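You operate a simulated robot arm through the tools that you are given. There is no shell and no other tool. Be economical: measure what you need, move in short steps, check, and stop when the job is done.

You run a simulated robot arm. Do the job below in one go: nothing can be reset, and whatever is moved stays where it is left.

TASK
Switch off, plug in the sensor, set its knob as the level card says, switch on and reset.
Fine: the plug moves with the isolator off; the display ends on READY.

Only the result counts: the job must be done as asked and must still hold three seconds after the hand-in. Knocking over, shifting, dropping, spilling or breaking anything else fails it.

THE ROBOT
A 6-joint arm with a fingered hand on a trunk, on a base that drives. Base frame: it is fixed to the floor where the robot stands at the start and does not move with it; the origin is under the middle of the robot, x ahead of it, y to its left, z up. Lengths are in m, angles in degrees, forces in N, time in s.
With the tool pointing down near the work surface it reaches from about 0.34 to 0.76 m from the robot's upright axis, wherever it stands. Its first joint turns from -166.0 to 166.0 degrees. Places, roughly: black socket [1, 0.1, 0.8]; feed button [0.7, 0.2, 1.3]; level sensor flap [1.1, -0.4, 0.3]; lift button [0.6, 0.2, 1.3]; mode switch [0.6, 0.3, 1.4]; pouch button [0.6, 0.4, 1.3]; red isolator [0.8, 0.1, 1.3]; reset button [0.6, 0.3, 1.2]; sensor lamp [0.8, 0, 0.8]; speed knob [0.7, 0.1, 1.4]; weigh button [0.6, 0.3, 1.3]. Payload 4 kg.
The tool frame sits at the grasp point between the pads (the TCP): z along the fingers, y along the line on which they close. The tips reach 0.026 m beyond it. Largest opening 0.148 m; the body of the gripper starts 0.073 m behind the TCP. The gripper is a hand of 3 fingers: y runs from the thumb to the fingers, the wrist lies at [0, 0, -0.239] in the tool frame, and closing takes about 1.5 s.
Orientation is that of the tool frame in the base frame, as a unit quaternion [x, y, z, w]. With the fingers straight down and closing along the base's y, the tool's x points along the base's -x, its y along +y and its z along -z.

THE INTERFACE
- The arm moves only by the tool servo_tool. Its argument "increments" is a list of rows, each a list of 7 numbers: the shift along the base's x, y, z in units of 25 mm (1.0 is 25 mm), then the turn, a rotation vector about the base's x, y, z in units of 6 degrees (1.0 is 6 degrees), then the finger opening in m, from 0 to 0.148. In form: [[x, y, z, ax, ay, az, fingers], ...]. A call has 1 to 8 rows; each row shifts and turns the commanded pose from where the row before left it. A call with a number of a shift or a turn outside -1 to 1 is refused whole. Each row takes 0.2 s and may step no farther than 0.05 m and 8.6 degrees from the row before; otherwise, or with a gripper value out of range, the whole call is refused. Where a pose cannot be reached the arm comes as near as it can. A force on the tool above 40 N (or 10 N above the force at the start of the call, whichever is more), or a blocked arm, ends the call early, and 0.2 s more pass. The fingers move at their own pace (about 0.153 m/s each) and stop on an object; they squeeze with about 24 N. The grip force told is the motor's: it shows also when the fingers shut on nothing. Time passes only in rows, and 0.2 s behind the last, so rows that do not move let the fingers close. It gives the time, the measured TCP pose, the force on the tool (base axes), the opening and the grip force at its end, in the units of the frame above (readings bear some noise), with the torque about the TCP (base axes, N m) and any sound that the robot's microphone picked up, and new pictures: "show" is both (left out), scene, wrist or none.
- Cameras (640 x 400 px; columns grow to the right, rows downward): "scene" is now at [0.0288, 0.1771, 1.5961]; the picture's right is [0.17, -0.98, 0.00], its down [-0.46, -0.08, -0.88] and it looks along [0.87, 0.15, -0.47] (base axes); focal length 274 px, centre (320, 200). "wrist" rides on the gripper at [0.068, -0.039, -0.09] in the tool frame; the picture's right is [0.50, 0.87, 0.00], its down [-0.66, 0.38, -0.65] and it looks along [-0.57, 0.33, 0.76] (tool axes); focal length 222 px, centre (320, 200). There is no depth. A picture from a camera that has moved, and an enlarged one, comes with that camera's place and axes in the base frame and with its lens.
- move_column(by): slides the trunk up (or, below 0, down) by that many m; the arm and the scene camera ride with it, the base frame stays. It gives what a move gives, with no picture.
- drive_base(legs): drives the robot by 1 to 6 legs, each [ahead, left, turn to the left] in m, m and degrees, along the robot's own axes; the way and the turn of a leg run together, so that a leg with both is an arc; at most 1.5 m and 180 degrees a leg. The arm and the cameras ride along, it lands a little off, and it stops where it bumps. It gives what a move gives, and a new picture of the scene camera.
- grasp_type(shape): the hand has 3 fingers and takes this shape, open, in about a second: jaw (thumb against the fingers, like two jaws); tri (thumb and two fingers); tip (a fingertip pinch); poke (one finger out to press); point (the index stretched); flat (the hand flat); cup (the hand cupped); fist (a fist). The gripper value then closes the fingers along that shape, each until it touches; the sizes above hold for jaw. It gives what a move gives, with no picture.
- head_to(pan, tilt): turns the head with the scene camera to pan (to the left, within 155 degrees either way) and tilt (down, from -29 to 69), counted from straight ahead of the robot. It gives what a move gives, and a new picture of the scene camera.
- enlarge(camera, box): a new picture of the part [left, top, right, bottom] of that camera's present view, enlarged. No time passes.
- hand_in(): hands the job in; it is judged then, once.

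Work in short steps. Places have to be worked out from the pictures, the camera data and where the tool is seen: move nearer, look again, correct. Check each grasp and each placing, and mend what went wrong. You have 120 turns and 260 pictures in all, those below and enlarged ones among them. Open the gripper and draw the arm clear of the work before you hand the job in, unless the task says otherwise; then end with one line.

The tools are called as name(argument=value, ...) on one line, values as JSON. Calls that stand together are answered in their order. servo_tool: Moves the arm, as the interface text tells. Its arguments: {"type":"object","properties":{"increments":{"type":"array","items":{"type":"array","items":{"type":"number"}}},"show":{"type":"string","enum":["both","scene","wrist","none"]}},"required":["increments"]} The other tools are called the same way: move_column (by) slides the trunk up or down; grasp_type (shape) gives the hand a shape; drive_base (legs) drives the base; head_to (pan, tilt) turns the head that bears the scene camera; enlarge (camera, box) takes an enlarged picture of a part of a camera's view; hand_in () hands the job in.

At the start:

```text
clock: 0.0
eef_pos: [0.4869, 0.0592, 1.0002]
orientation: [0.0, 1.0, 0.0, 0.0]
ft_force: [-0.7, -0.3, 0.8]
moment: [-0.02, 0.0, 0.0]
gripper_width: 0.1477
grasp_force: 0.2
shape: jaw
trunk travel left (down, up): [-0.525, 0.065]
robot x, y, heading: [0.0018, 0.0001, -0.2]
head pan, tilt: [10.1, 27.9]
```

scene: 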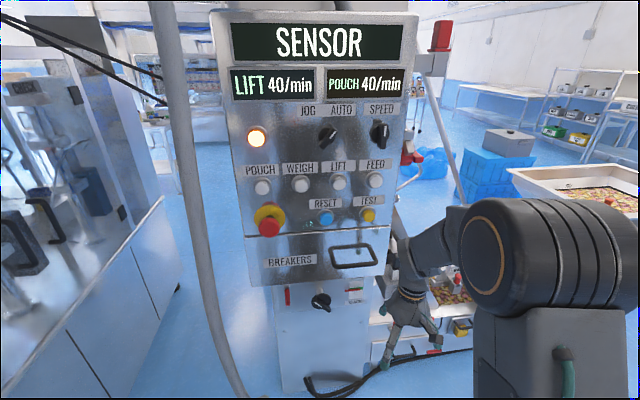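
wrist: 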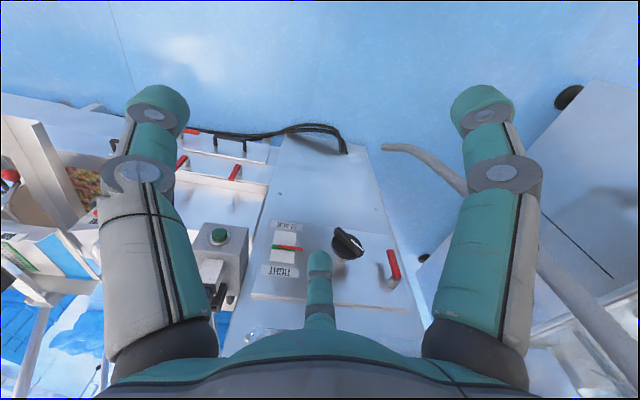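

The scene shows a control panel with SENSOR on the display. I look closer at the panel and the lower section.

enlarge(camera="scene", box=[210, 0, 430, 140])

enlarge(camera="scene", box=[230, 120, 470, 280])

enlarge(camera="scene", box=[260, 240, 480, 400])

enlarge(camera="wrist", box=[160, 110, 440, 320])

head_to(pan=-15, tilt=45)

```text
2.86 times, centred on (320, 70) of scene
camera zoom: at [0.0288, 0.1771, 1.5961], right [0.17, -0.98, 0.0], down [-0.46, -0.08, -0.88], along [0.87, 0.15, -0.47], focal length 782 px, centre (320, 571)
```

zoom: 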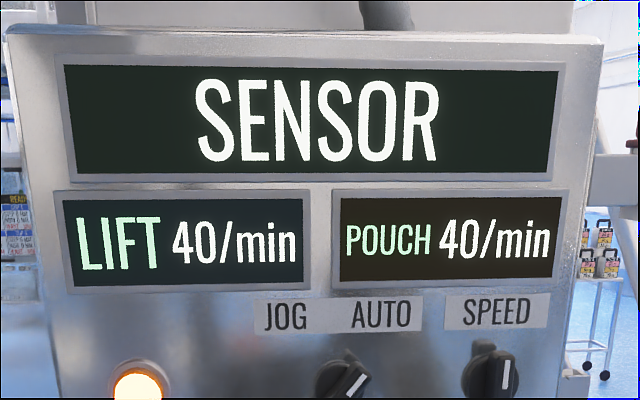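

```text
2.50 times, centred on (350, 200) of scene
camera zoom: at [0.0288, 0.1771, 1.5961], right [0.17, -0.98, 0.0], down [-0.46, -0.08, -0.88], along [0.87, 0.15, -0.47], focal length 684 px, centre (245, 200)
```

zoom: 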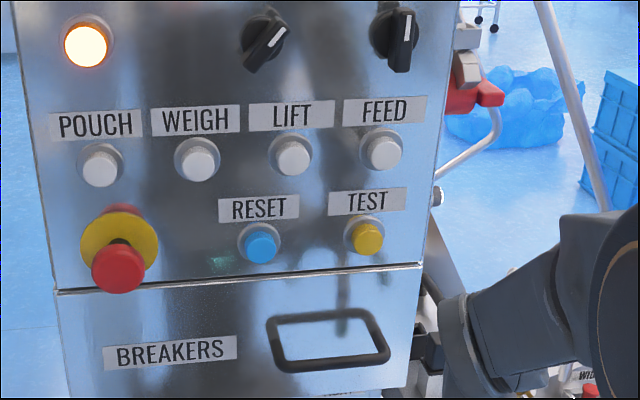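

```text
2.50 times, centred on (370, 320) of scene
camera zoom: at [0.0288, 0.1771, 1.5961], right [0.17, -0.98, 0.0], down [-0.46, -0.08, -0.88], along [0.87, 0.15, -0.47], focal length 684 px, centre (195, -100)
```

zoom: 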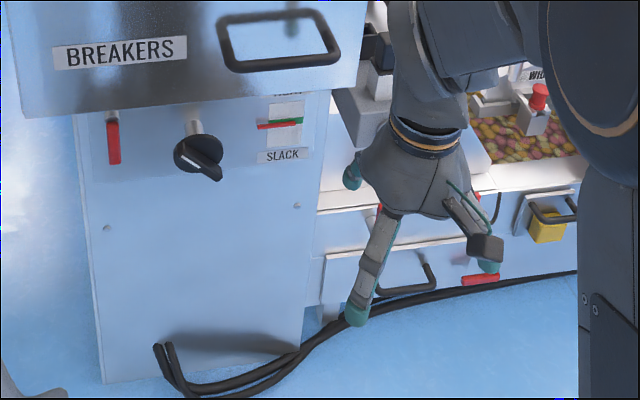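

```text
1.90 times, centred on (300, 215) of wrist
camera zoom: at [0.4203, 0.0194, 1.0903], right [-0.5, 0.87, 0.0], down [0.66, 0.38, 0.65], along [0.57, 0.33, -0.76], focal length 423 px, centre (358, 171)
```

zoom: 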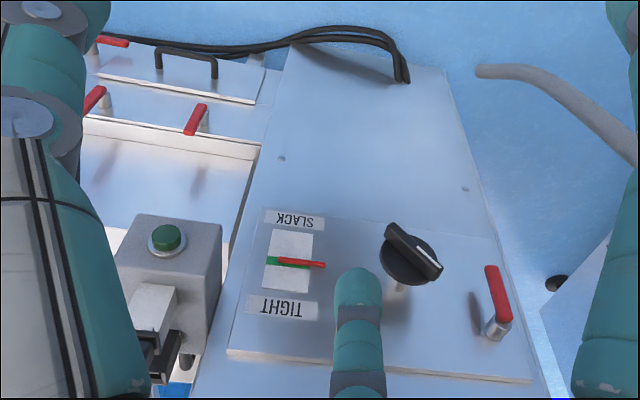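

```text
clock: 0.9
eef_pos: [0.4872, 0.0583, 0.9996]
orientation: [0.0, 1.0, 0.0, -0.001]
ft_force: [0.1, 0.3, 0.4]
moment: [-0.01, 0.03, 0.03]
gripper_width: 0.1477
grasp_force: 0.0
shape: jaw
trunk travel left (down, up): [-0.525, 0.065]
robot x, y, heading: [-0.0011, 0.0007, 0.2]
head pan, tilt: [-15.0, 45.0]
camera scene: at [0.0175, 0.1402, 1.5702], right [-0.26, -0.97, 0.0], down [-0.68, 0.18, -0.71], along [0.68, -0.18, -0.71], focal length 274 px, centre (320, 200)
```

scene: 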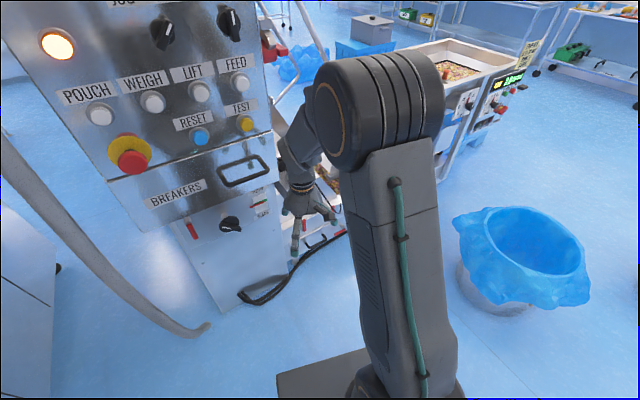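

I need to see the right side of the machine (isolator, socket, sensor). I back off and move right, then look.

drive_base(legs=[[-0.25, 0, 0], [0, -0.45, 0]])

head_to(pan=20, tilt=30)

```text
clock: 1.9
eef_pos: [0.4602, 0.0508, 1.001]
orientation: [0.004, 1.0, -0.001, 0.001]
ft_force: [0.5, 0.0, -0.3]
moment: [0.01, 0.0, 0.02]
gripper_width: 0.1479
grasp_force: 0.1
shape: jaw
trunk travel left (down, up): [-0.525, 0.065]
robot x, y, heading: [-0.0282, -0.0029, -0.7]
head pan, tilt: [-15.0, 45.0]
stopped in leg 1: the robot was blocked; the commanded pose is now the measured one
camera scene: at [-0.0084, 0.1378, 1.5701], right [-0.27, -0.96, 0.0], down [-0.68, 0.19, -0.71], along [0.68, -0.19, -0.71], focal length 274 px, centre (320, 200)
```

scene: 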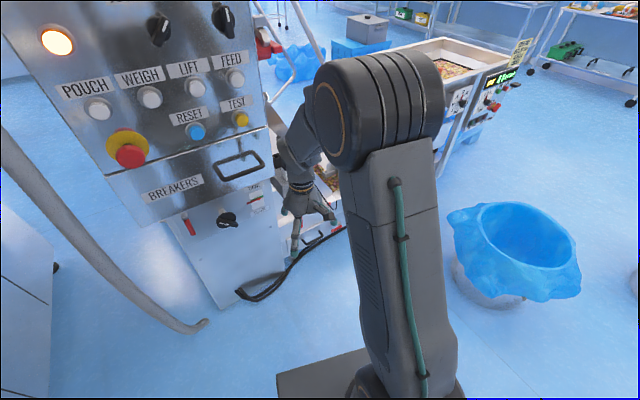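

```text
clock: 2.9
eef_pos: [0.4608, 0.0505, 1.0011]
orientation: [0.004, 1.0, 0.0, 0.001]
ft_force: [-0.4, -0.7, 0.4]
moment: [-0.04, 0.02, 0.02]
gripper_width: 0.1482
grasp_force: 0.0
shape: jaw
trunk travel left (down, up): [-0.525, 0.065]
robot x, y, heading: [-0.0292, -0.0041, -0.9]
head pan, tilt: [20.0, 30.0]
camera scene: at [-0.0013, 0.1892, 1.5927], right [0.33, -0.94, 0.0], down [-0.47, -0.17, -0.87], along [0.82, 0.29, -0.5], focal length 274 px, centre (320, 200)
```

scene: 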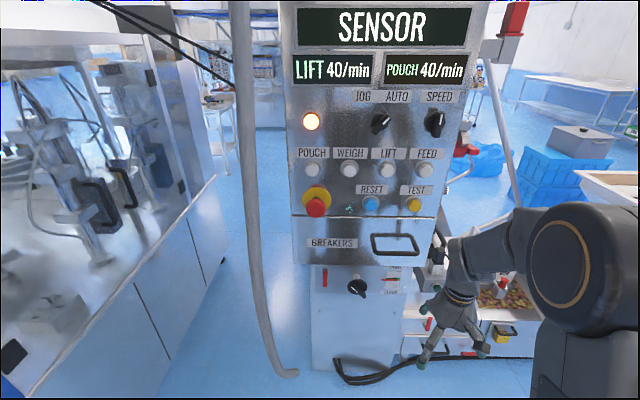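

Blocked behind after 3 cm; I check what surrounds the robot.

head_to(pan=150, tilt=50)

head_to(pan=-120, tilt=40)

head_to(pan=-65, tilt=35)

```text
clock: 5.0
eef_pos: [0.4599, 0.0507, 1.0007]
orientation: [0.005, 1.0, -0.001, 0.0]
ft_force: [0.3, 0.4, 0.8]
moment: [0.02, 0.0, 0.0]
gripper_width: 0.148
grasp_force: 0.1
shape: jaw
trunk travel left (down, up): [-0.525, 0.065]
robot x, y, heading: [-0.0242, -0.0017, -0.6]
head pan, tilt: [150.0, 50.0]
camera scene: at [-0.1529, 0.1984, 1.5632], right [0.51, 0.86, 0.0], down [0.66, -0.39, -0.64], along [-0.55, 0.33, -0.77], focal length 274 px, centre (320, 200)
```

scene: 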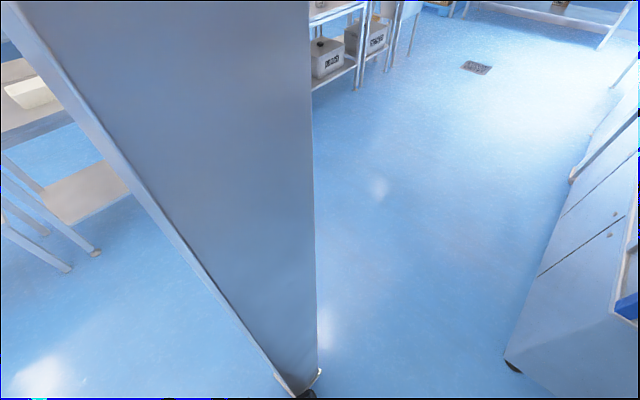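

```text
clock: 8.7
eef_pos: [0.4607, 0.0513, 1.0006]
orientation: [0.005, 1.0, 0.0, 0.001]
ft_force: [-0.2, -0.3, 0.3]
moment: [0.03, -0.04, 0.01]
gripper_width: 0.1478
grasp_force: 0.1
shape: jaw
trunk travel left (down, up): [-0.525, 0.065]
robot x, y, heading: [-0.029, -0.0052, -0.7]
head pan, tilt: [-120.0, 40.0]
camera scene: at [-0.1298, 0.086, 1.5774], right [-0.86, 0.51, 0.0], down [0.33, 0.55, -0.77], along [-0.39, -0.66, -0.64], focal length 274 px, centre (320, 200)
```

scene: 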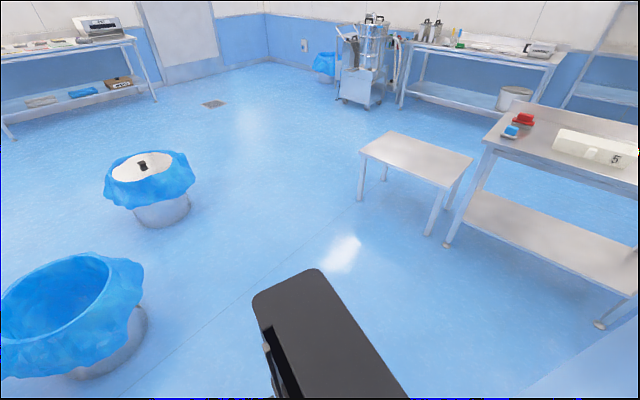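

```text
clock: 9.9
eef_pos: [0.4606, 0.0508, 1.0016]
orientation: [0.004, 1.0, 0.001, 0.001]
ft_force: [0.0, -0.4, 0.1]
moment: [0.03, -0.02, 0.0]
gripper_width: 0.1477
grasp_force: 0.0
shape: jaw
trunk travel left (down, up): [-0.525, 0.065]
robot x, y, heading: [-0.028, -0.0071, -0.3]
head pan, tilt: [-65.0, 35.0]
camera scene: at [-0.0502, 0.079, 1.585], right [-0.91, -0.41, 0.0], down [-0.24, 0.52, -0.82], along [0.34, -0.75, -0.57], focal length 274 px, centre (320, 200)
```

scene: 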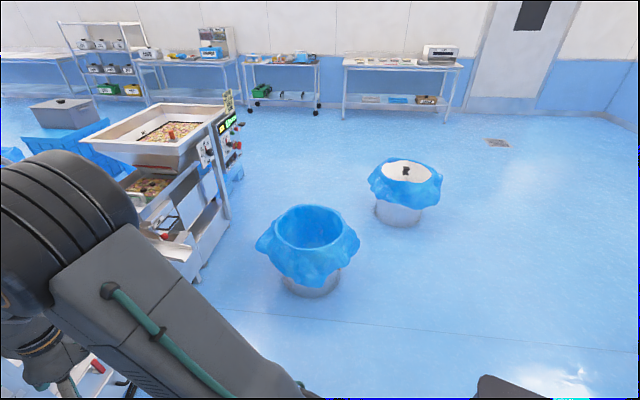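

The bin is at about (0.53,-1.06); a cabinet stands right behind. I slide right 0.45 m (free space) and look at the machine.

drive_base(legs=[[0.02, 0, 0], [0, -0.45, 0]])

head_to(pan=28, tilt=25)

head_to(pan=15, tilt=45)

```text
clock: 13.1
eef_pos: [0.4753, -0.3994, 1.001]
orientation: [0.007, 1.0, 0.001, 0.001]
ft_force: [-0.4, 0.2, 0.3]
moment: [0.01, -0.02, -0.04]
gripper_width: 0.1481
grasp_force: 0.0
shape: jaw
trunk travel left (down, up): [-0.525, 0.065]
robot x, y, heading: [-0.0114, -0.4514, -0.9]
head pan, tilt: [-65.0, 35.0]
camera scene: at [-0.0353, -0.369, 1.585], right [-0.91, -0.41, 0.0], down [-0.23, 0.52, -0.82], along [0.34, -0.75, -0.57], focal length 274 px, centre (320, 200)
```

scene: 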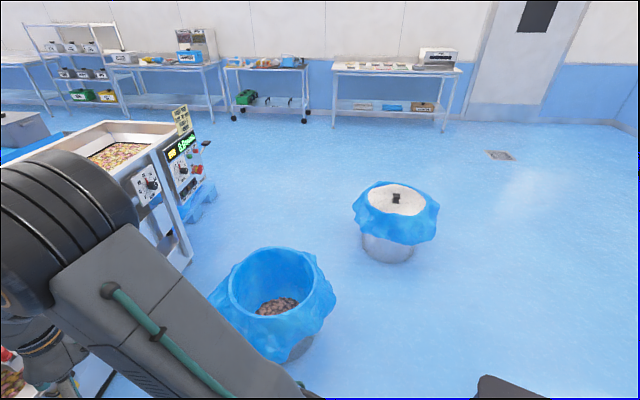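

```text
clock: 14.7
eef_pos: [0.4748, -0.3996, 1.0003]
orientation: [0.007, 1.0, 0.0, 0.0]
ft_force: [0.7, -0.4, -0.2]
moment: [0.03, -0.03, 0.01]
gripper_width: 0.1477
grasp_force: 0.0
shape: jaw
trunk travel left (down, up): [-0.525, 0.065]
robot x, y, heading: [-0.0073, -0.4474, -0.9]
head pan, tilt: [28.0, 25.0]
camera scene: at [0.0106, -0.2465, 1.6007], right [0.46, -0.89, 0.0], down [-0.38, -0.19, -0.91], along [0.81, 0.41, -0.42], focal length 274 px, centre (320, 200)
```

scene: 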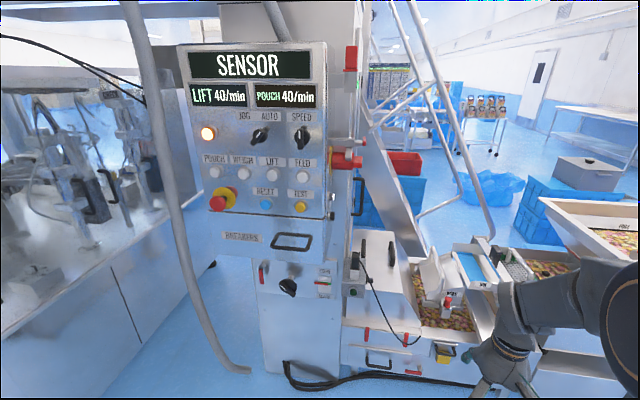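

```text
clock: 15.6
eef_pos: [0.476, -0.3986, 1.0006]
orientation: [0.007, 1.0, 0.0, 0.001]
ft_force: [-0.9, 0.6, -0.2]
moment: [0.02, 0.01, 0.02]
gripper_width: 0.1481
grasp_force: 0.0
shape: jaw
trunk travel left (down, up): [-0.525, 0.065]
robot x, y, heading: [-0.0109, -0.4504, -0.8]
head pan, tilt: [15.0, 45.0]
camera scene: at [0.0075, -0.2686, 1.5702], right [0.25, -0.97, 0.0], down [-0.69, -0.17, -0.71], along [0.69, 0.17, -0.71], focal length 274 px, centre (320, 200)
```

scene: 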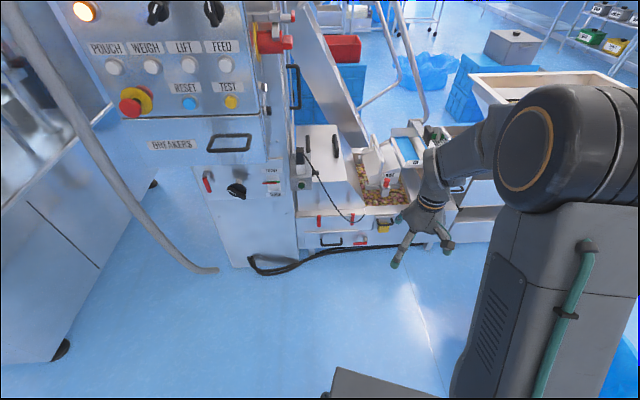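

enlarge(camera="scene", box=[240, 0, 340, 62])

enlarge(camera="scene", box=[270, 110, 430, 210])

enlarge(camera="scene", box=[270, 180, 430, 280])

```text
6.40 times, centred on (290, 31) of scene
camera zoom: at [0.0075, -0.2686, 1.5702], right [0.25, -0.97, 0.0], down [-0.69, -0.17, -0.71], along [0.69, 0.17, -0.71], focal length 1752 px, centre (512, 1282)
```

zoom: 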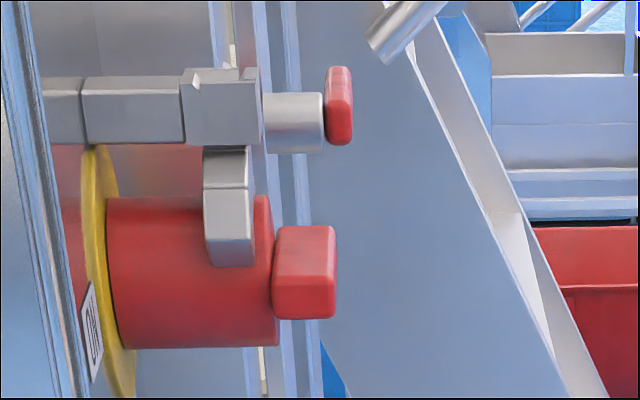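

```text
4.00 times, centred on (350, 160) of scene
camera zoom: at [0.0075, -0.2686, 1.5702], right [0.25, -0.97, 0.0], down [-0.69, -0.17, -0.71], along [0.69, 0.17, -0.71], focal length 1095 px, centre (200, 360)
```

zoom: 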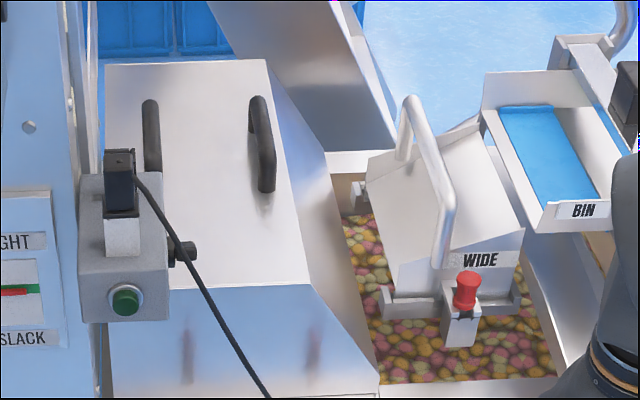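

```text
4.00 times, centred on (350, 230) of scene
camera zoom: at [0.0075, -0.2686, 1.5702], right [0.25, -0.97, 0.0], down [-0.69, -0.17, -0.71], along [0.69, 0.17, -0.71], focal length 1095 px, centre (200, 80)
```

zoom: 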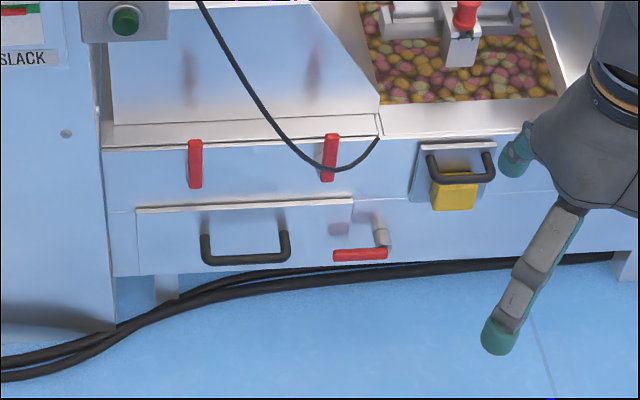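

I see the isolator with a latch over it, the lamp box with a plug, and a flap with a yellow body low down. Now I look for the level card and take closer views.

head_to(pan=-25, tilt=20)

head_to(pan=35, tilt=-5)

```text
clock: 16.6
eef_pos: [0.4759, -0.3995, 0.9995]
orientation: [0.007, 1.0, 0.0, 0.001]
ft_force: [-0.2, 0.1, 0.4]
moment: [-0.03, 0.0, 0.0]
gripper_width: 0.1479
grasp_force: 0.2
shape: jaw
trunk travel left (down, up): [-0.525, 0.065]
robot x, y, heading: [-0.0135, -0.4527, -1.0]
head pan, tilt: [-25.0, 20.0]
camera scene: at [0.0125, -0.329, 1.6088], right [-0.43, -0.9, 0.0], down [-0.31, 0.15, -0.94], along [0.85, -0.41, -0.34], focal length 274 px, centre (320, 200)
```

scene: 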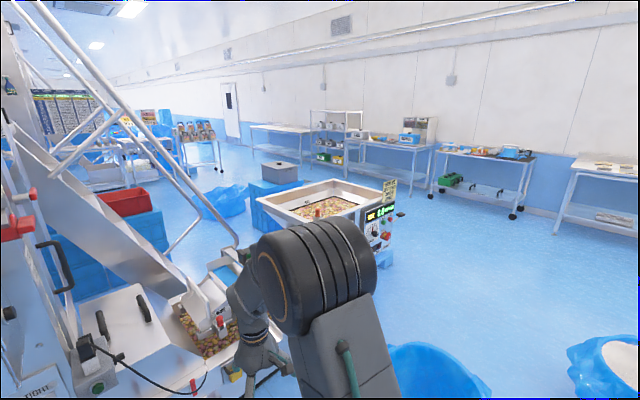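

```text
clock: 17.9
eef_pos: [0.4763, -0.3995, 1.0002]
orientation: [0.007, 1.0, -0.001, 0.002]
ft_force: [-0.1, -0.1, 0.0]
moment: [-0.01, 0.03, -0.02]
gripper_width: 0.1477
grasp_force: 0.0
shape: jaw
trunk travel left (down, up): [-0.525, 0.065]
robot x, y, heading: [-0.0166, -0.4538, -0.8]
head pan, tilt: [35.0, -5.0]
camera scene: at [0.001, -0.2394, 1.6488], right [0.56, -0.83, 0.0], down [0.07, 0.05, -1.0], along [0.82, 0.56, 0.09], focal length 274 px, centre (320, 200)
```

scene: 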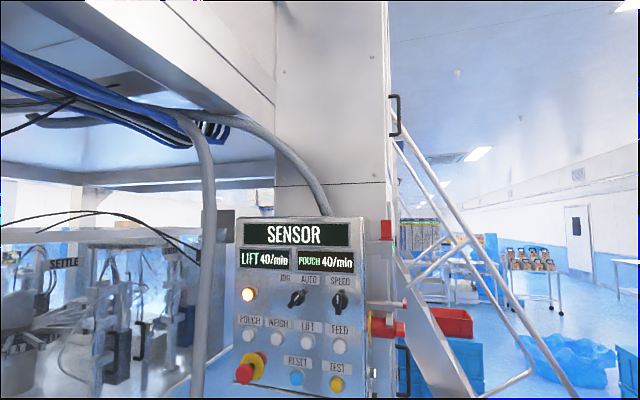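

enlarge(camera="scene", box=[390, 210, 460, 254])

head_to(pan=-12, tilt=20)

enlarge(camera="scene", box=[300, 160, 360, 220])

```text
9.09 times, centred on (425, 232) of scene
camera zoom: at [0.001, -0.2394, 1.6488], right [0.56, -0.83, 0.0], down [0.07, 0.05, -1.0], along [0.82, 0.56, 0.09], focal length 2488 px, centre (-634, -91)
```

zoom: 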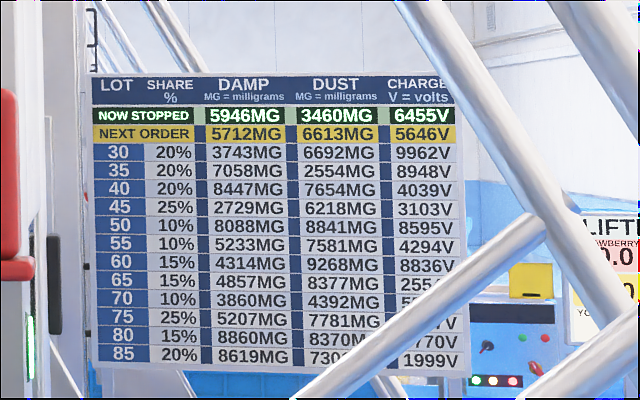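

```text
clock: 19.1
eef_pos: [0.4752, -0.3994, 1.001]
orientation: [0.007, 1.0, 0.0, 0.001]
ft_force: [-0.6, -0.7, 1.5]
moment: [0.01, -0.02, -0.01]
gripper_width: 0.1477
grasp_force: 0.0
shape: jaw
trunk travel left (down, up): [-0.525, 0.065]
robot x, y, heading: [-0.0116, -0.4493, -0.7]
head pan, tilt: [-12.0, 20.0]
camera scene: at [0.0195, -0.3091, 1.6089], right [-0.22, -0.98, 0.0], down [-0.33, 0.08, -0.94], along [0.92, -0.21, -0.34], focal length 274 px, centre (320, 200)
```

scene: 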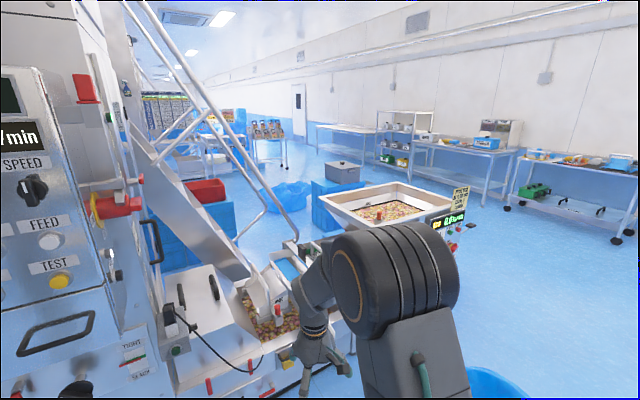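

```text
6.67 times, centred on (330, 190) of scene
camera zoom: at [0.0195, -0.3091, 1.6089], right [-0.22, -0.98, 0.0], down [-0.33, 0.08, -0.94], along [0.92, -0.21, -0.34], focal length 1825 px, centre (253, 267)
```

zoom: 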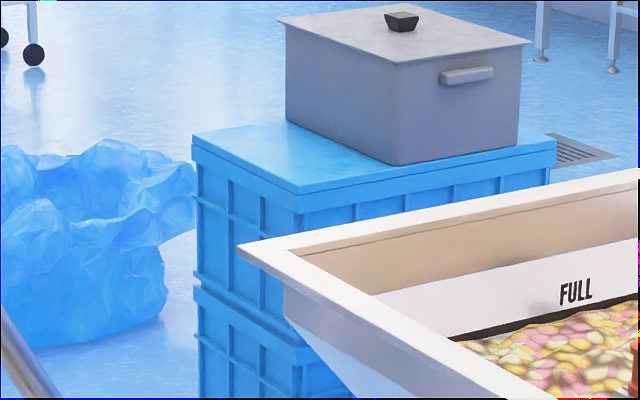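

enlarge(camera="scene", box=[415, 175, 485, 245])

enlarge(camera="scene", box=[140, 80, 300, 180])

enlarge(camera="scene", box=[60, 50, 180, 130])

enlarge(camera="scene", box=[60, 240, 220, 400])

enlarge(camera="scene", box=[180, 240, 360, 400])

```text
5.71 times, centred on (450, 210) of scene
camera zoom: at [0.0195, -0.3091, 1.6089], right [-0.22, -0.98, 0.0], down [-0.33, 0.08, -0.94], along [0.92, -0.21, -0.34], focal length 1564 px, centre (-423, 143)
```

zoom: 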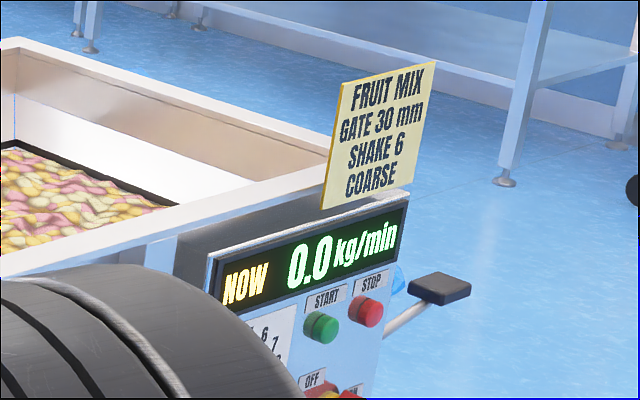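

```text
4.00 times, centred on (220, 130) of scene
camera zoom: at [0.0195, -0.3091, 1.6089], right [-0.22, -0.98, 0.0], down [-0.33, 0.08, -0.94], along [0.92, -0.21, -0.34], focal length 1095 px, centre (720, 480)
```

zoom: 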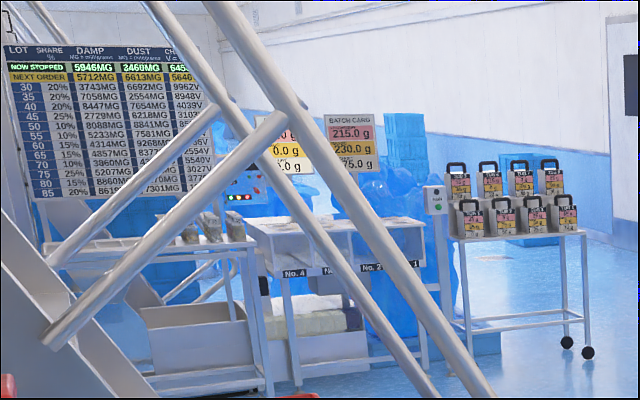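

```text
5.00 times, centred on (120, 90) of scene
camera zoom: at [0.0195, -0.3091, 1.6089], right [-0.22, -0.98, 0.0], down [-0.33, 0.08, -0.94], along [0.92, -0.21, -0.34], focal length 1368 px, centre (1320, 750)
```

zoom: 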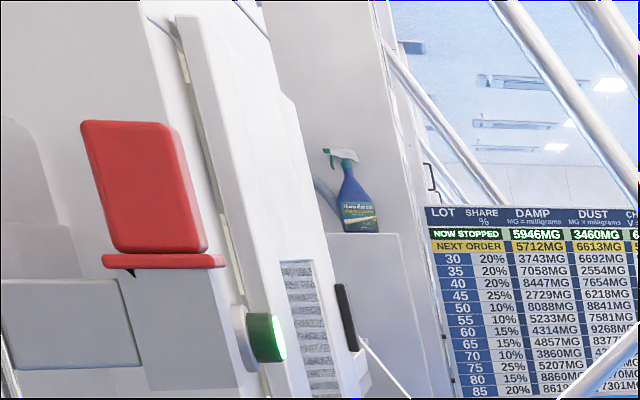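

```text
2.50 times, centred on (140, 320) of scene
camera zoom: at [0.0195, -0.3091, 1.6089], right [-0.22, -0.98, 0.0], down [-0.33, 0.08, -0.94], along [0.92, -0.21, -0.34], focal length 684 px, centre (770, -100)
```

zoom: 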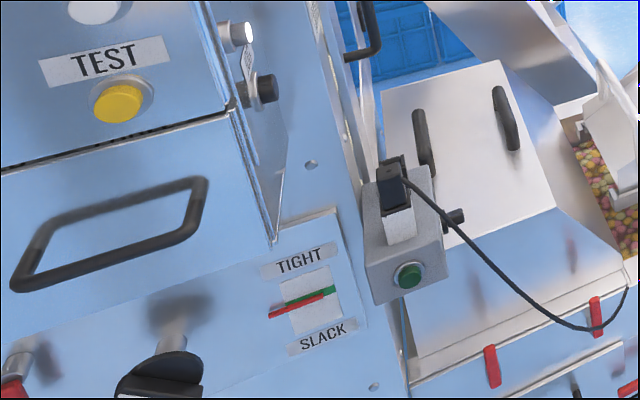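

```text
2.50 times, centred on (270, 320) of scene
camera zoom: at [0.0195, -0.3091, 1.6089], right [-0.22, -0.98, 0.0], down [-0.33, 0.08, -0.94], along [0.92, -0.21, -0.34], focal length 684 px, centre (445, -100)
```

zoom: 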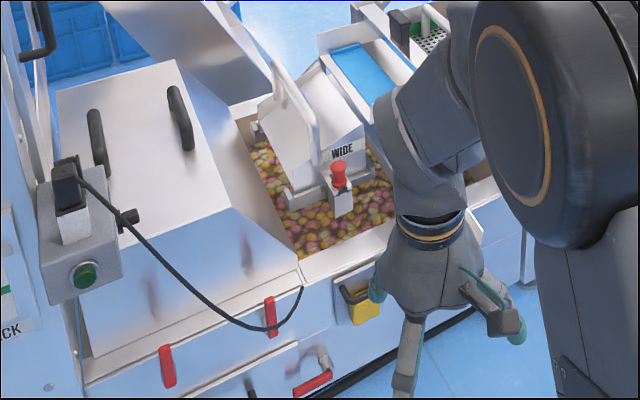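

The plug sits on the lamp box; a black thing sits behind/right of it. I drive ahead and turn toward it for closer views.

drive_base(legs=[[0.25, 0.05, 0]])

head_to(pan=32, tilt=48)

enlarge(camera="scene", box=[240, 100, 400, 200])

```text
clock: 20.9
eef_pos: [0.7275, -0.355, 1.0008]
orientation: [0.009, 1.0, 0.0, 0.0]
ft_force: [-0.3, 0.8, 0.3]
moment: [-0.02, 0.04, -0.01]
gripper_width: 0.1479
grasp_force: 0.0
shape: jaw
trunk travel left (down, up): [-0.525, 0.065]
robot x, y, heading: [0.2408, -0.4049, -1.0]
head pan, tilt: [-12.0, 20.0]
camera scene: at [0.2732, -0.263, 1.6088], right [-0.23, -0.97, 0.0], down [-0.33, 0.08, -0.94], along [0.92, -0.21, -0.34], focal length 274 px, centre (320, 200)
```

scene: 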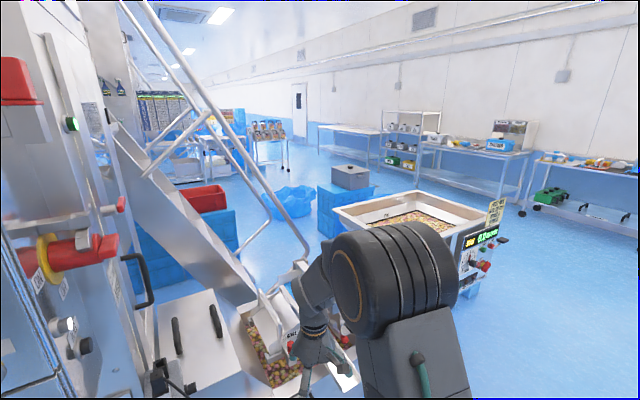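

```text
clock: 22.0
eef_pos: [0.7283, -0.3563, 1.0007]
orientation: [0.01, 1.0, 0.0, 0.001]
ft_force: [-0.8, 0.2, -0.4]
moment: [0.0, -0.01, -0.01]
gripper_width: 0.1479
grasp_force: 0.0
shape: jaw
trunk travel left (down, up): [-0.525, 0.065]
robot x, y, heading: [0.2389, -0.4076, -1.3]
head pan, tilt: [32.0, 48.0]
camera scene: at [0.2499, -0.2015, 1.566], right [0.51, -0.86, 0.0], down [-0.64, -0.38, -0.67], along [0.57, 0.34, -0.74], focal length 274 px, centre (320, 200)
```

scene: 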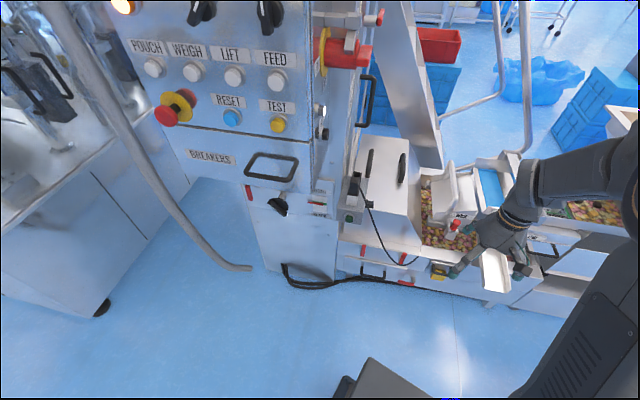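

```text
4.00 times, centred on (320, 150) of scene
camera zoom: at [0.2499, -0.2015, 1.566], right [0.51, -0.86, 0.0], down [-0.64, -0.38, -0.67], along [0.57, 0.34, -0.74], focal length 1095 px, centre (320, 400)
```

zoom: 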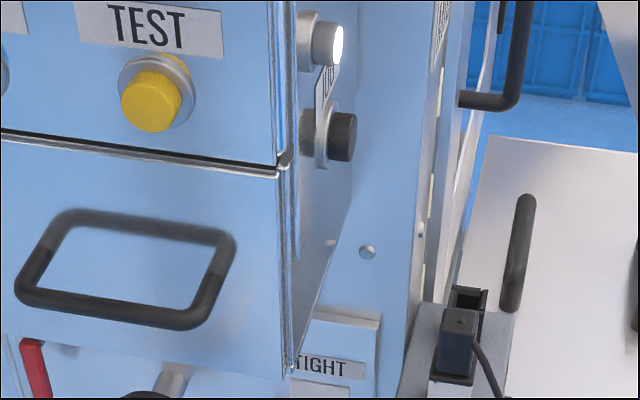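

enlarge(camera="scene", box=[325, 160, 385, 230])

enlarge(camera="scene", box=[380, 220, 560, 320])

enlarge(camera="scene", box=[310, 0, 400, 60])

```text
5.71 times, centred on (355, 195) of scene
camera zoom: at [0.2499, -0.2015, 1.566], right [0.51, -0.86, 0.0], down [-0.64, -0.38, -0.67], along [0.57, 0.34, -0.74], focal length 1564 px, centre (120, 229)
```

zoom: 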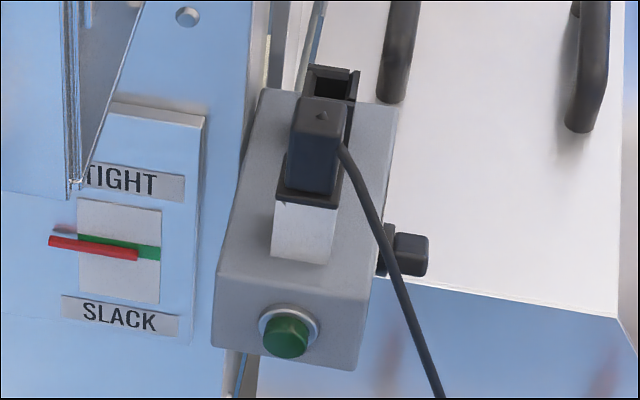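

```text
3.56 times, centred on (470, 270) of scene
camera zoom: at [0.2499, -0.2015, 1.566], right [0.51, -0.86, 0.0], down [-0.64, -0.38, -0.67], along [0.57, 0.34, -0.74], focal length 973 px, centre (-213, -49)
```

zoom: 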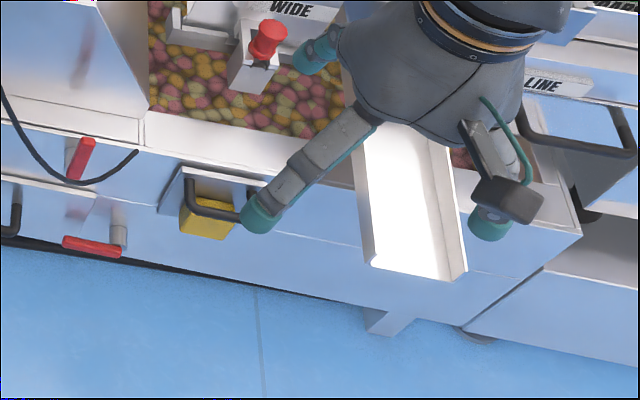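

```text
6.67 times, centred on (355, 30) of scene
camera zoom: at [0.2499, -0.2015, 1.566], right [0.51, -0.86, 0.0], down [-0.64, -0.38, -0.67], along [0.57, 0.34, -0.74], focal length 1825 px, centre (87, 1333)
```

zoom: 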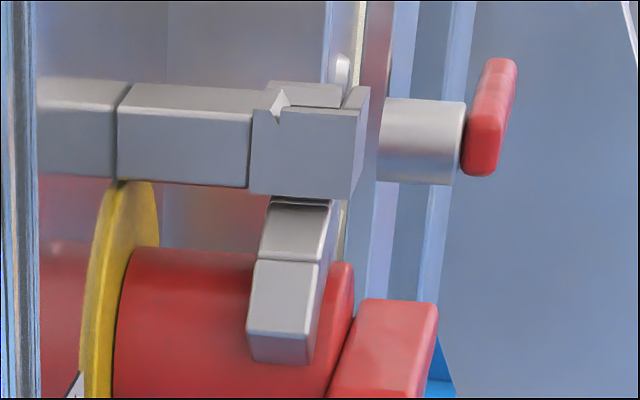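

The parked plug, the socket behind it, and the latch-like item over the isolator need close views. I raise and turn the hand to point toward +y, to look at the isolator face-on with the wrist camera.

servo_tool(increments=[[0, 0, 0.7, 0.77, 0.77, -0.77, 0.148], [0, 0, 0.7, 0.77, 0.77, -0.77, 0.148], [0, 0, 0.7, 0.77, 0.77, -0.77, 0.148], [0, 0, 0.7, 0.77, 0.77, -0.77, 0.148], [0, 0, 0.7, 0.77, 0.77, -0.77, 0.148], [0, 0, 0.7, 0.77, 0.77, -0.77, 0.148], [0, 0, 0.7, 0.77, 0.77, -0.77, 0.148], [0, 0, 0.7, 0.77, 0.77, -0.77, 0.148]], show="none")

servo_tool(increments=[[0, 0, 0.7, 0.77, 0.77, -0.77, 0.148], [0, 0.2, 0.7, 0.77, 0.77, -0.77, 0.148], [0, 0.2, 0.7, 0.77, 0.77, -0.77, 0.148], [0, 0.2, 0.7, 0.77, 0.77, -0.77, 0.148], [0, 0.2, 0.7, 0.77, 0.77, -0.77, 0.148], [0, 0.2, 0.7, 0.77, 0.77, -0.77, 0.148], [0, 0.2, 0.7, 0.77, 0.77, -0.77, 0.148], [0, 0, 0, 0, 0, 0, 0.148]])

```text
clock: 23.8
eef_pos: [0.7281, -0.3552, 1.1418]
orientation: [0.316, 0.844, 0.305, -0.309]
ft_force: [0.1, -0.1, -0.4]
moment: [-0.02, 0.01, 0.01]
gripper_width: 0.148
grasp_force: 0.0
shape: jaw
trunk travel left (down, up): [-0.525, 0.065]
robot x, y, heading: [0.2402, -0.408, -1.1]
head pan, tilt: [32.0, 48.0]
```

```text
clock: 25.6
eef_pos: [0.7266, -0.3247, 1.2644]
orientation: [-0.505, -0.495, -0.495, 0.505]
ft_force: [0.6, 0.6, 0.0]
moment: [0.0, 0.01, -0.01]
gripper_width: 0.1477
grasp_force: 0.1
shape: jaw
trunk travel left (down, up): [-0.525, 0.065]
robot x, y, heading: [0.2398, -0.406, -1.0]
head pan, tilt: [32.0, 48.0]
camera scene: at [0.2497, -0.2014, 1.566], right [0.51, -0.86, 0.0], down [-0.64, -0.38, -0.67], along [0.57, 0.34, -0.74], focal length 274 px, centre (320, 200)
camera wrist: at [0.6899, -0.4149, 1.3324], right [0.88, 0.0, 0.48], down [0.36, -0.65, -0.66], along [0.32, 0.76, -0.57], focal length 222 px, centre (320, 200)
```

scene: 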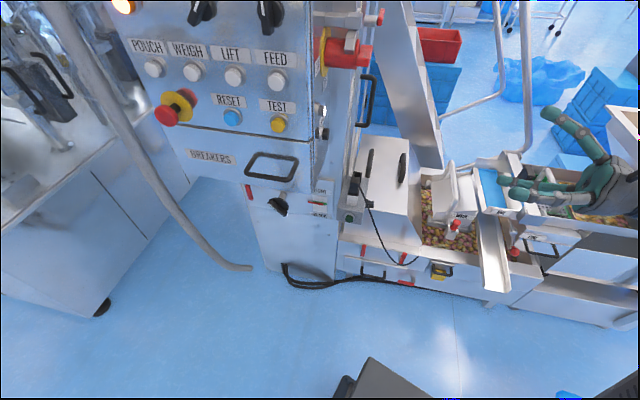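
wrist: 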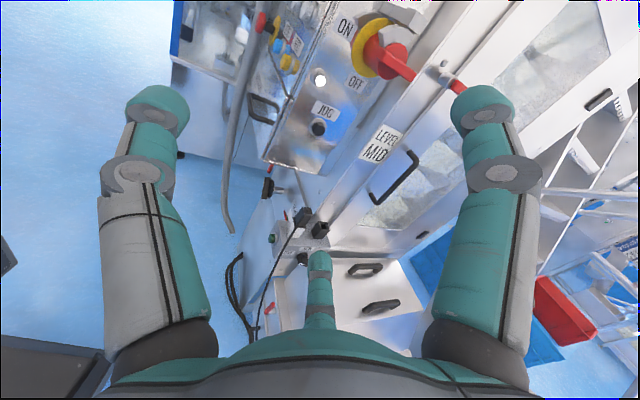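

The card "LEVEL MID" is visible on the door; zoom in.

enlarge(camera="wrist", box=[310, 0, 480, 170])

enlarge(camera="wrist", box=[250, 170, 400, 290])

enlarge(camera="scene", box=[330, 200, 510, 320])

```text
2.35 times, centred on (395, 85) of wrist
camera zoom: at [0.6899, -0.4149, 1.3324], right [0.88, 0.0, 0.48], down [0.36, -0.65, -0.66], along [0.32, 0.76, -0.57], focal length 523 px, centre (144, 471)
```

zoom: 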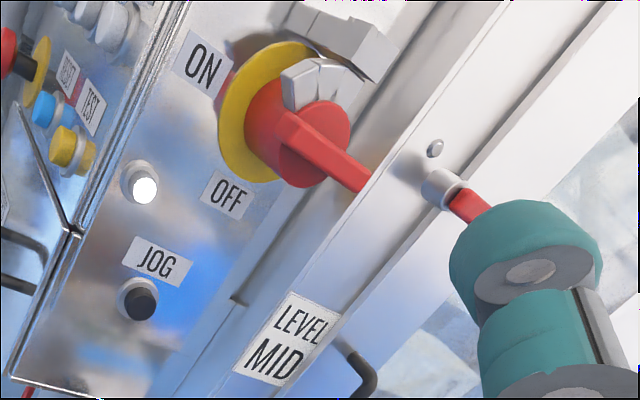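

```text
3.33 times, centred on (325, 230) of wrist
camera zoom: at [0.6899, -0.4149, 1.3324], right [0.88, 0.0, 0.48], down [0.36, -0.65, -0.66], along [0.32, 0.76, -0.57], focal length 740 px, centre (303, 100)
```

zoom: 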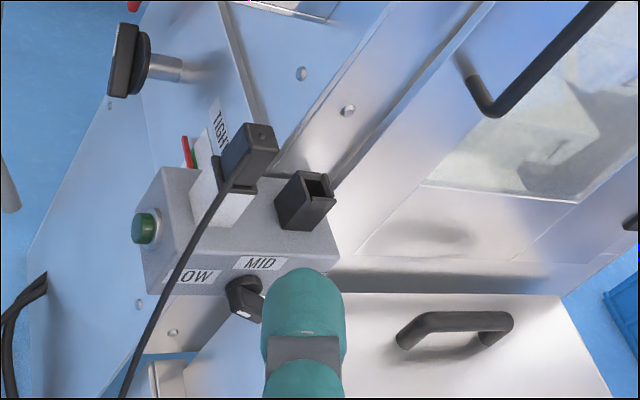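

```text
3.33 times, centred on (420, 260) of scene
camera zoom: at [0.2497, -0.2014, 1.566], right [0.51, -0.86, 0.0], down [-0.64, -0.38, -0.67], along [0.57, 0.34, -0.74], focal length 912 px, centre (-13, 0)
```

zoom: 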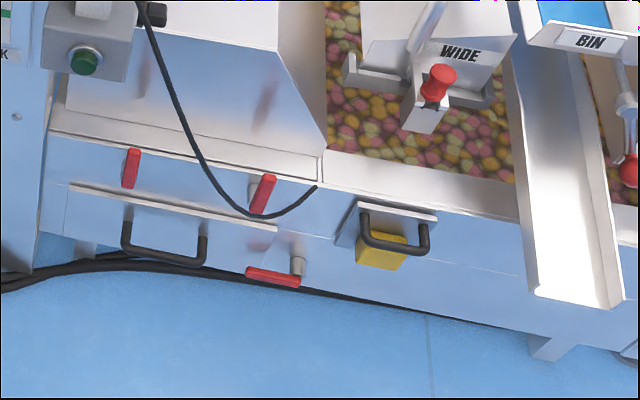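

Key finds: level card says MID, knob with LOW/MID on the lamp box side, upward-opening black socket behind the parked plug, isolator handle at about (0.84,0.07,1.33) apparently horizontal (ON), OFF below. I move closer for a good look at the isolator and its gray catch.

servo_tool(increments=[[0.8, 0.8, 0.5, 0, 0, 0, 0.148], [0.8, 0.8, 0.5, 0, 0, 0, 0.148], [0.8, 0.8, 0.5, 0, 0, 0, 0.148], [0.8, 0.8, 0.5, 0, 0, 0, 0.148], [0, 0.8, 0.4, 0, 0, 0, 0.148], [0, 0, 0, 0, 0, 0, 0.148]], show="wrist")

enlarge(camera="wrist", box=[190, 0, 450, 170])

```text
clock: 27.0
eef_pos: [0.8085, -0.2246, 1.3242]
orientation: [0.506, 0.495, 0.496, -0.504]
ft_force: [-0.8, 0.5, -0.4]
moment: [0.0, -0.04, 0.03]
gripper_width: 0.1482
grasp_force: 0.1
shape: jaw
trunk travel left (down, up): [-0.525, 0.065]
robot x, y, heading: [0.2376, -0.4052, -1.1]
head pan, tilt: [32.0, 48.0]
camera wrist: at [0.7712, -0.3142, 1.3915], right [0.88, 0.0, 0.48], down [0.36, -0.65, -0.66], along [0.32, 0.76, -0.57], focal length 222 px, centre (320, 200)
```

wrist: 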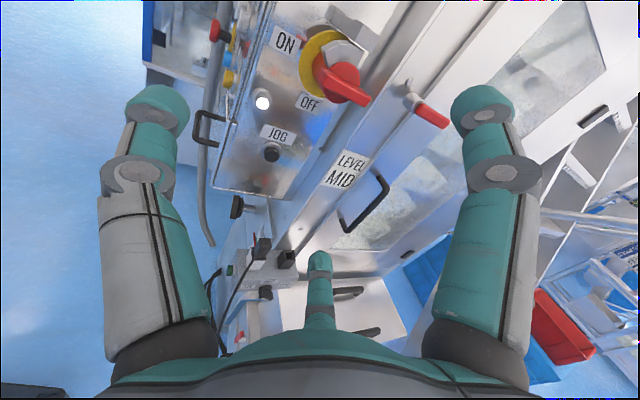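

```text
2.35 times, centred on (320, 85) of wrist
camera zoom: at [0.7712, -0.3142, 1.3915], right [0.88, 0.0, 0.48], down [0.36, -0.65, -0.66], along [0.32, 0.76, -0.57], focal length 523 px, centre (320, 471)
```

zoom: 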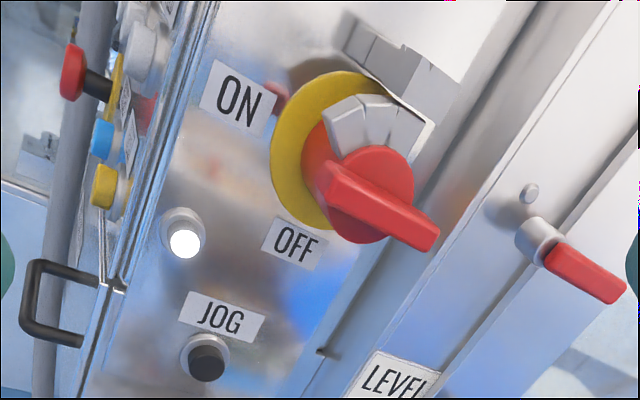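

Handle lies horizontal (ON at left, OFF below). I raise the hand to look down at the gray catch from above.

servo_tool(increments=[[0, 0, 1, 0, 0, 0, 0.148], [0, 0, 1, 0, 0, 0, 0.148], [0, 0, 1, 0, 0, 0, 0.148], [0, 0.5, 1, 0, 0, 0, 0.148], [0, 0.5, 1, 0, 0, 0, 0.148], [0, 0.5, 1, 0, 0, 0, 0.148], [0, 0, 0, 0, 0, 0, 0.148]], show="wrist")

enlarge(camera="wrist", box=[230, 30, 430, 170])

head_to(pan=40, tilt=22)

```text
clock: 28.6
eef_pos: [0.8086, -0.1868, 1.475]
orientation: [0.505, 0.495, 0.495, -0.504]
ft_force: [0.7, 0.7, -0.5]
moment: [0.0, 0.02, 0.0]
gripper_width: 0.148
grasp_force: 0.1
shape: jaw
trunk travel left (down, up): [-0.525, 0.065]
robot x, y, heading: [0.2423, -0.4066, -1.1]
head pan, tilt: [32.0, 48.0]
camera wrist: at [0.7702, -0.2773, 1.5425], right [0.88, 0.0, 0.48], down [0.36, -0.65, -0.66], along [0.32, 0.76, -0.57], focal length 222 px, centre (320, 200)
```

wrist: 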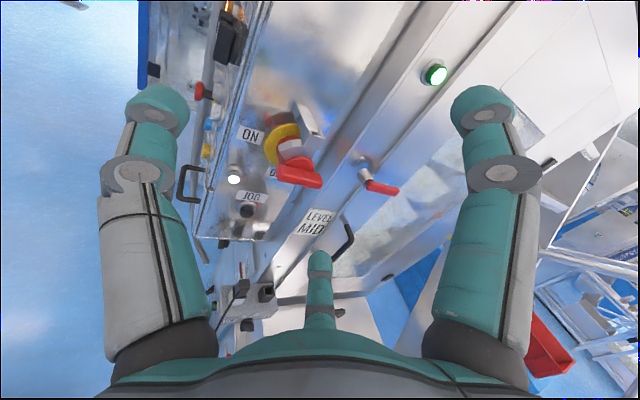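

```text
2.86 times, centred on (330, 100) of wrist
camera zoom: at [0.7702, -0.2773, 1.5425], right [0.88, 0.0, 0.48], down [0.36, -0.65, -0.66], along [0.32, 0.76, -0.57], focal length 635 px, centre (291, 486)
```

zoom: 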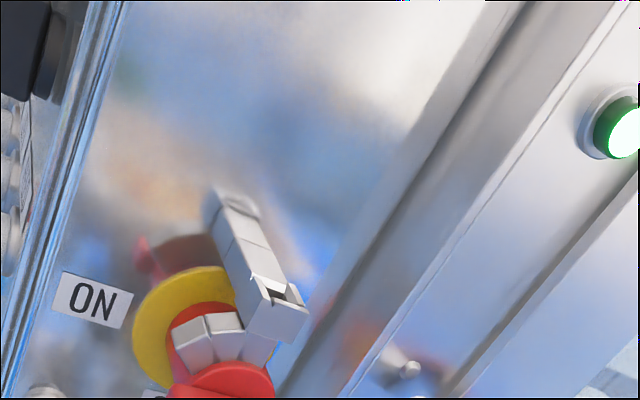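

```text
clock: 29.5
eef_pos: [0.8071, -0.1873, 1.4733]
orientation: [0.506, 0.495, 0.495, -0.504]
ft_force: [0.0, 0.4, 0.1]
moment: [-0.02, 0.0, -0.03]
gripper_width: 0.1478
grasp_force: 0.0
shape: jaw
trunk travel left (down, up): [-0.525, 0.065]
robot x, y, heading: [0.2391, -0.4047, -1.0]
head pan, tilt: [40.0, 22.0]
camera scene: at [0.2545, -0.1836, 1.6055], right [0.63, -0.78, 0.0], down [-0.29, -0.24, -0.93], along [0.72, 0.58, -0.38], focal length 274 px, centre (320, 200)
```

scene: 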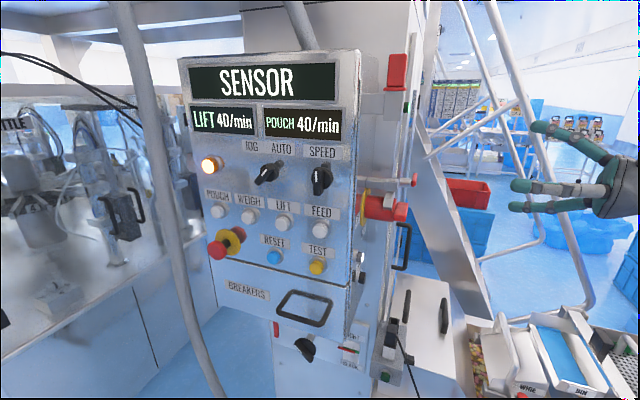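

I read the gray piece as a fixed staple that the isolator's arc hooks under when ON; turning ON→OFF (counter-clockwise seen from outside) releases it. I set the hand to close along z across the horizontal handle, still standing off.

servo_tool(increments=[[0, 0, -0.4, 0, 1, 0, 0.148], [0, 0, -0.4, 0, 1, 0, 0.148], [0, 0, -0.4, 0, 1, 0, 0.148], [0, 0, -0.4, 0, 1, 0, 0.148], [0, 0, -0.4, 0, 1, 0, 0.148], [0, 0, -0.4, 0, 1, 0, 0.148], [0, 0, -0.4, 0, 1, 0, 0.148], [0, 0, -0.4, 0, 1, 0, 0.148]], show="none")

servo_tool(increments=[[0.1, 0, -0.3, 0, 1, 0, 0.148], [0.1, 0, -0.3, 0, 1, 0, 0.148], [0.1, 0, -0.3, 0, 1, 0, 0.148], [0.1, 0, -0.3, 0, 1, 0, 0.148], [0.1, 0, -0.3, 0, 1, 0, 0.148], [0.1, 0, -0.4, 0, 1, 0, 0.148], [0.2, 0, -0.4, 0, 1, 0, 0.148], [0, 0, 0, 0, 0, 0, 0.148]])

```text
clock: 31.3
eef_pos: [0.8093, -0.1882, 1.3919]
orientation: [0.663, 0.247, 0.246, -0.663]
ft_force: [1.4, -0.4, -0.1]
moment: [-0.03, -0.01, -0.03]
gripper_width: 0.1478
grasp_force: 0.1
shape: jaw
trunk travel left (down, up): [-0.525, 0.065]
robot x, y, heading: [0.2406, -0.4077, -1.2]
head pan, tilt: [40.0, 22.0]
```

```text
clock: 33.1
eef_pos: [0.8287, -0.1872, 1.3344]
orientation: [-0.707, 0.007, 0.007, 0.707]
ft_force: [0.1, 0.1, 0.2]
moment: [0.0, 0.0, 0.0]
gripper_width: 0.1478
grasp_force: 0.1
shape: jaw
trunk travel left (down, up): [-0.525, 0.065]
robot x, y, heading: [0.2425, -0.4041, -1.3]
head pan, tilt: [40.0, 22.0]
camera scene: at [0.2547, -0.1836, 1.6056], right [0.63, -0.78, 0.0], down [-0.29, -0.23, -0.93], along [0.72, 0.58, -0.37], focal length 274 px, centre (320, 200)
camera wrist: at [0.8975, -0.2777, 1.3731], right [0.48, 0.0, -0.88], down [-0.66, -0.65, -0.36], along [-0.57, 0.76, -0.32], focal length 222 px, centre (320, 200)
```

scene: 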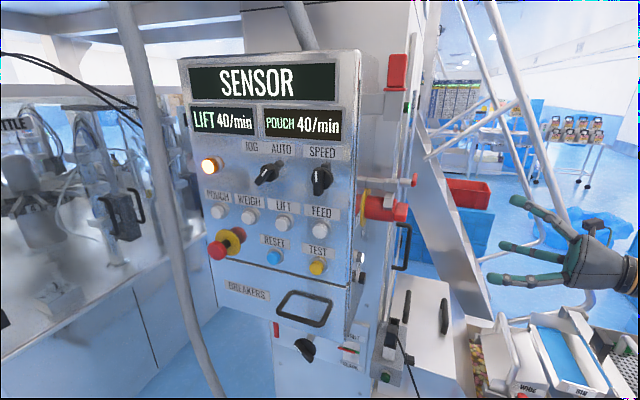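
wrist: 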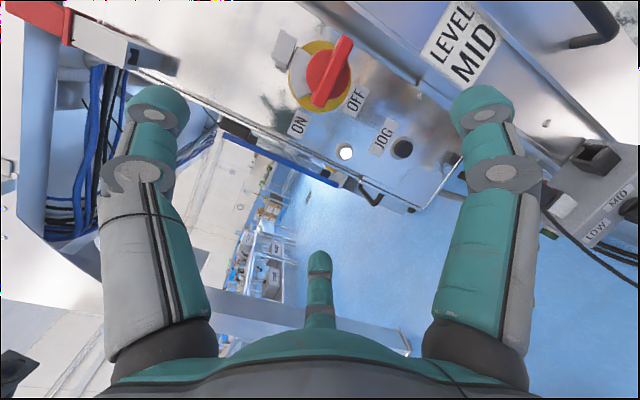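

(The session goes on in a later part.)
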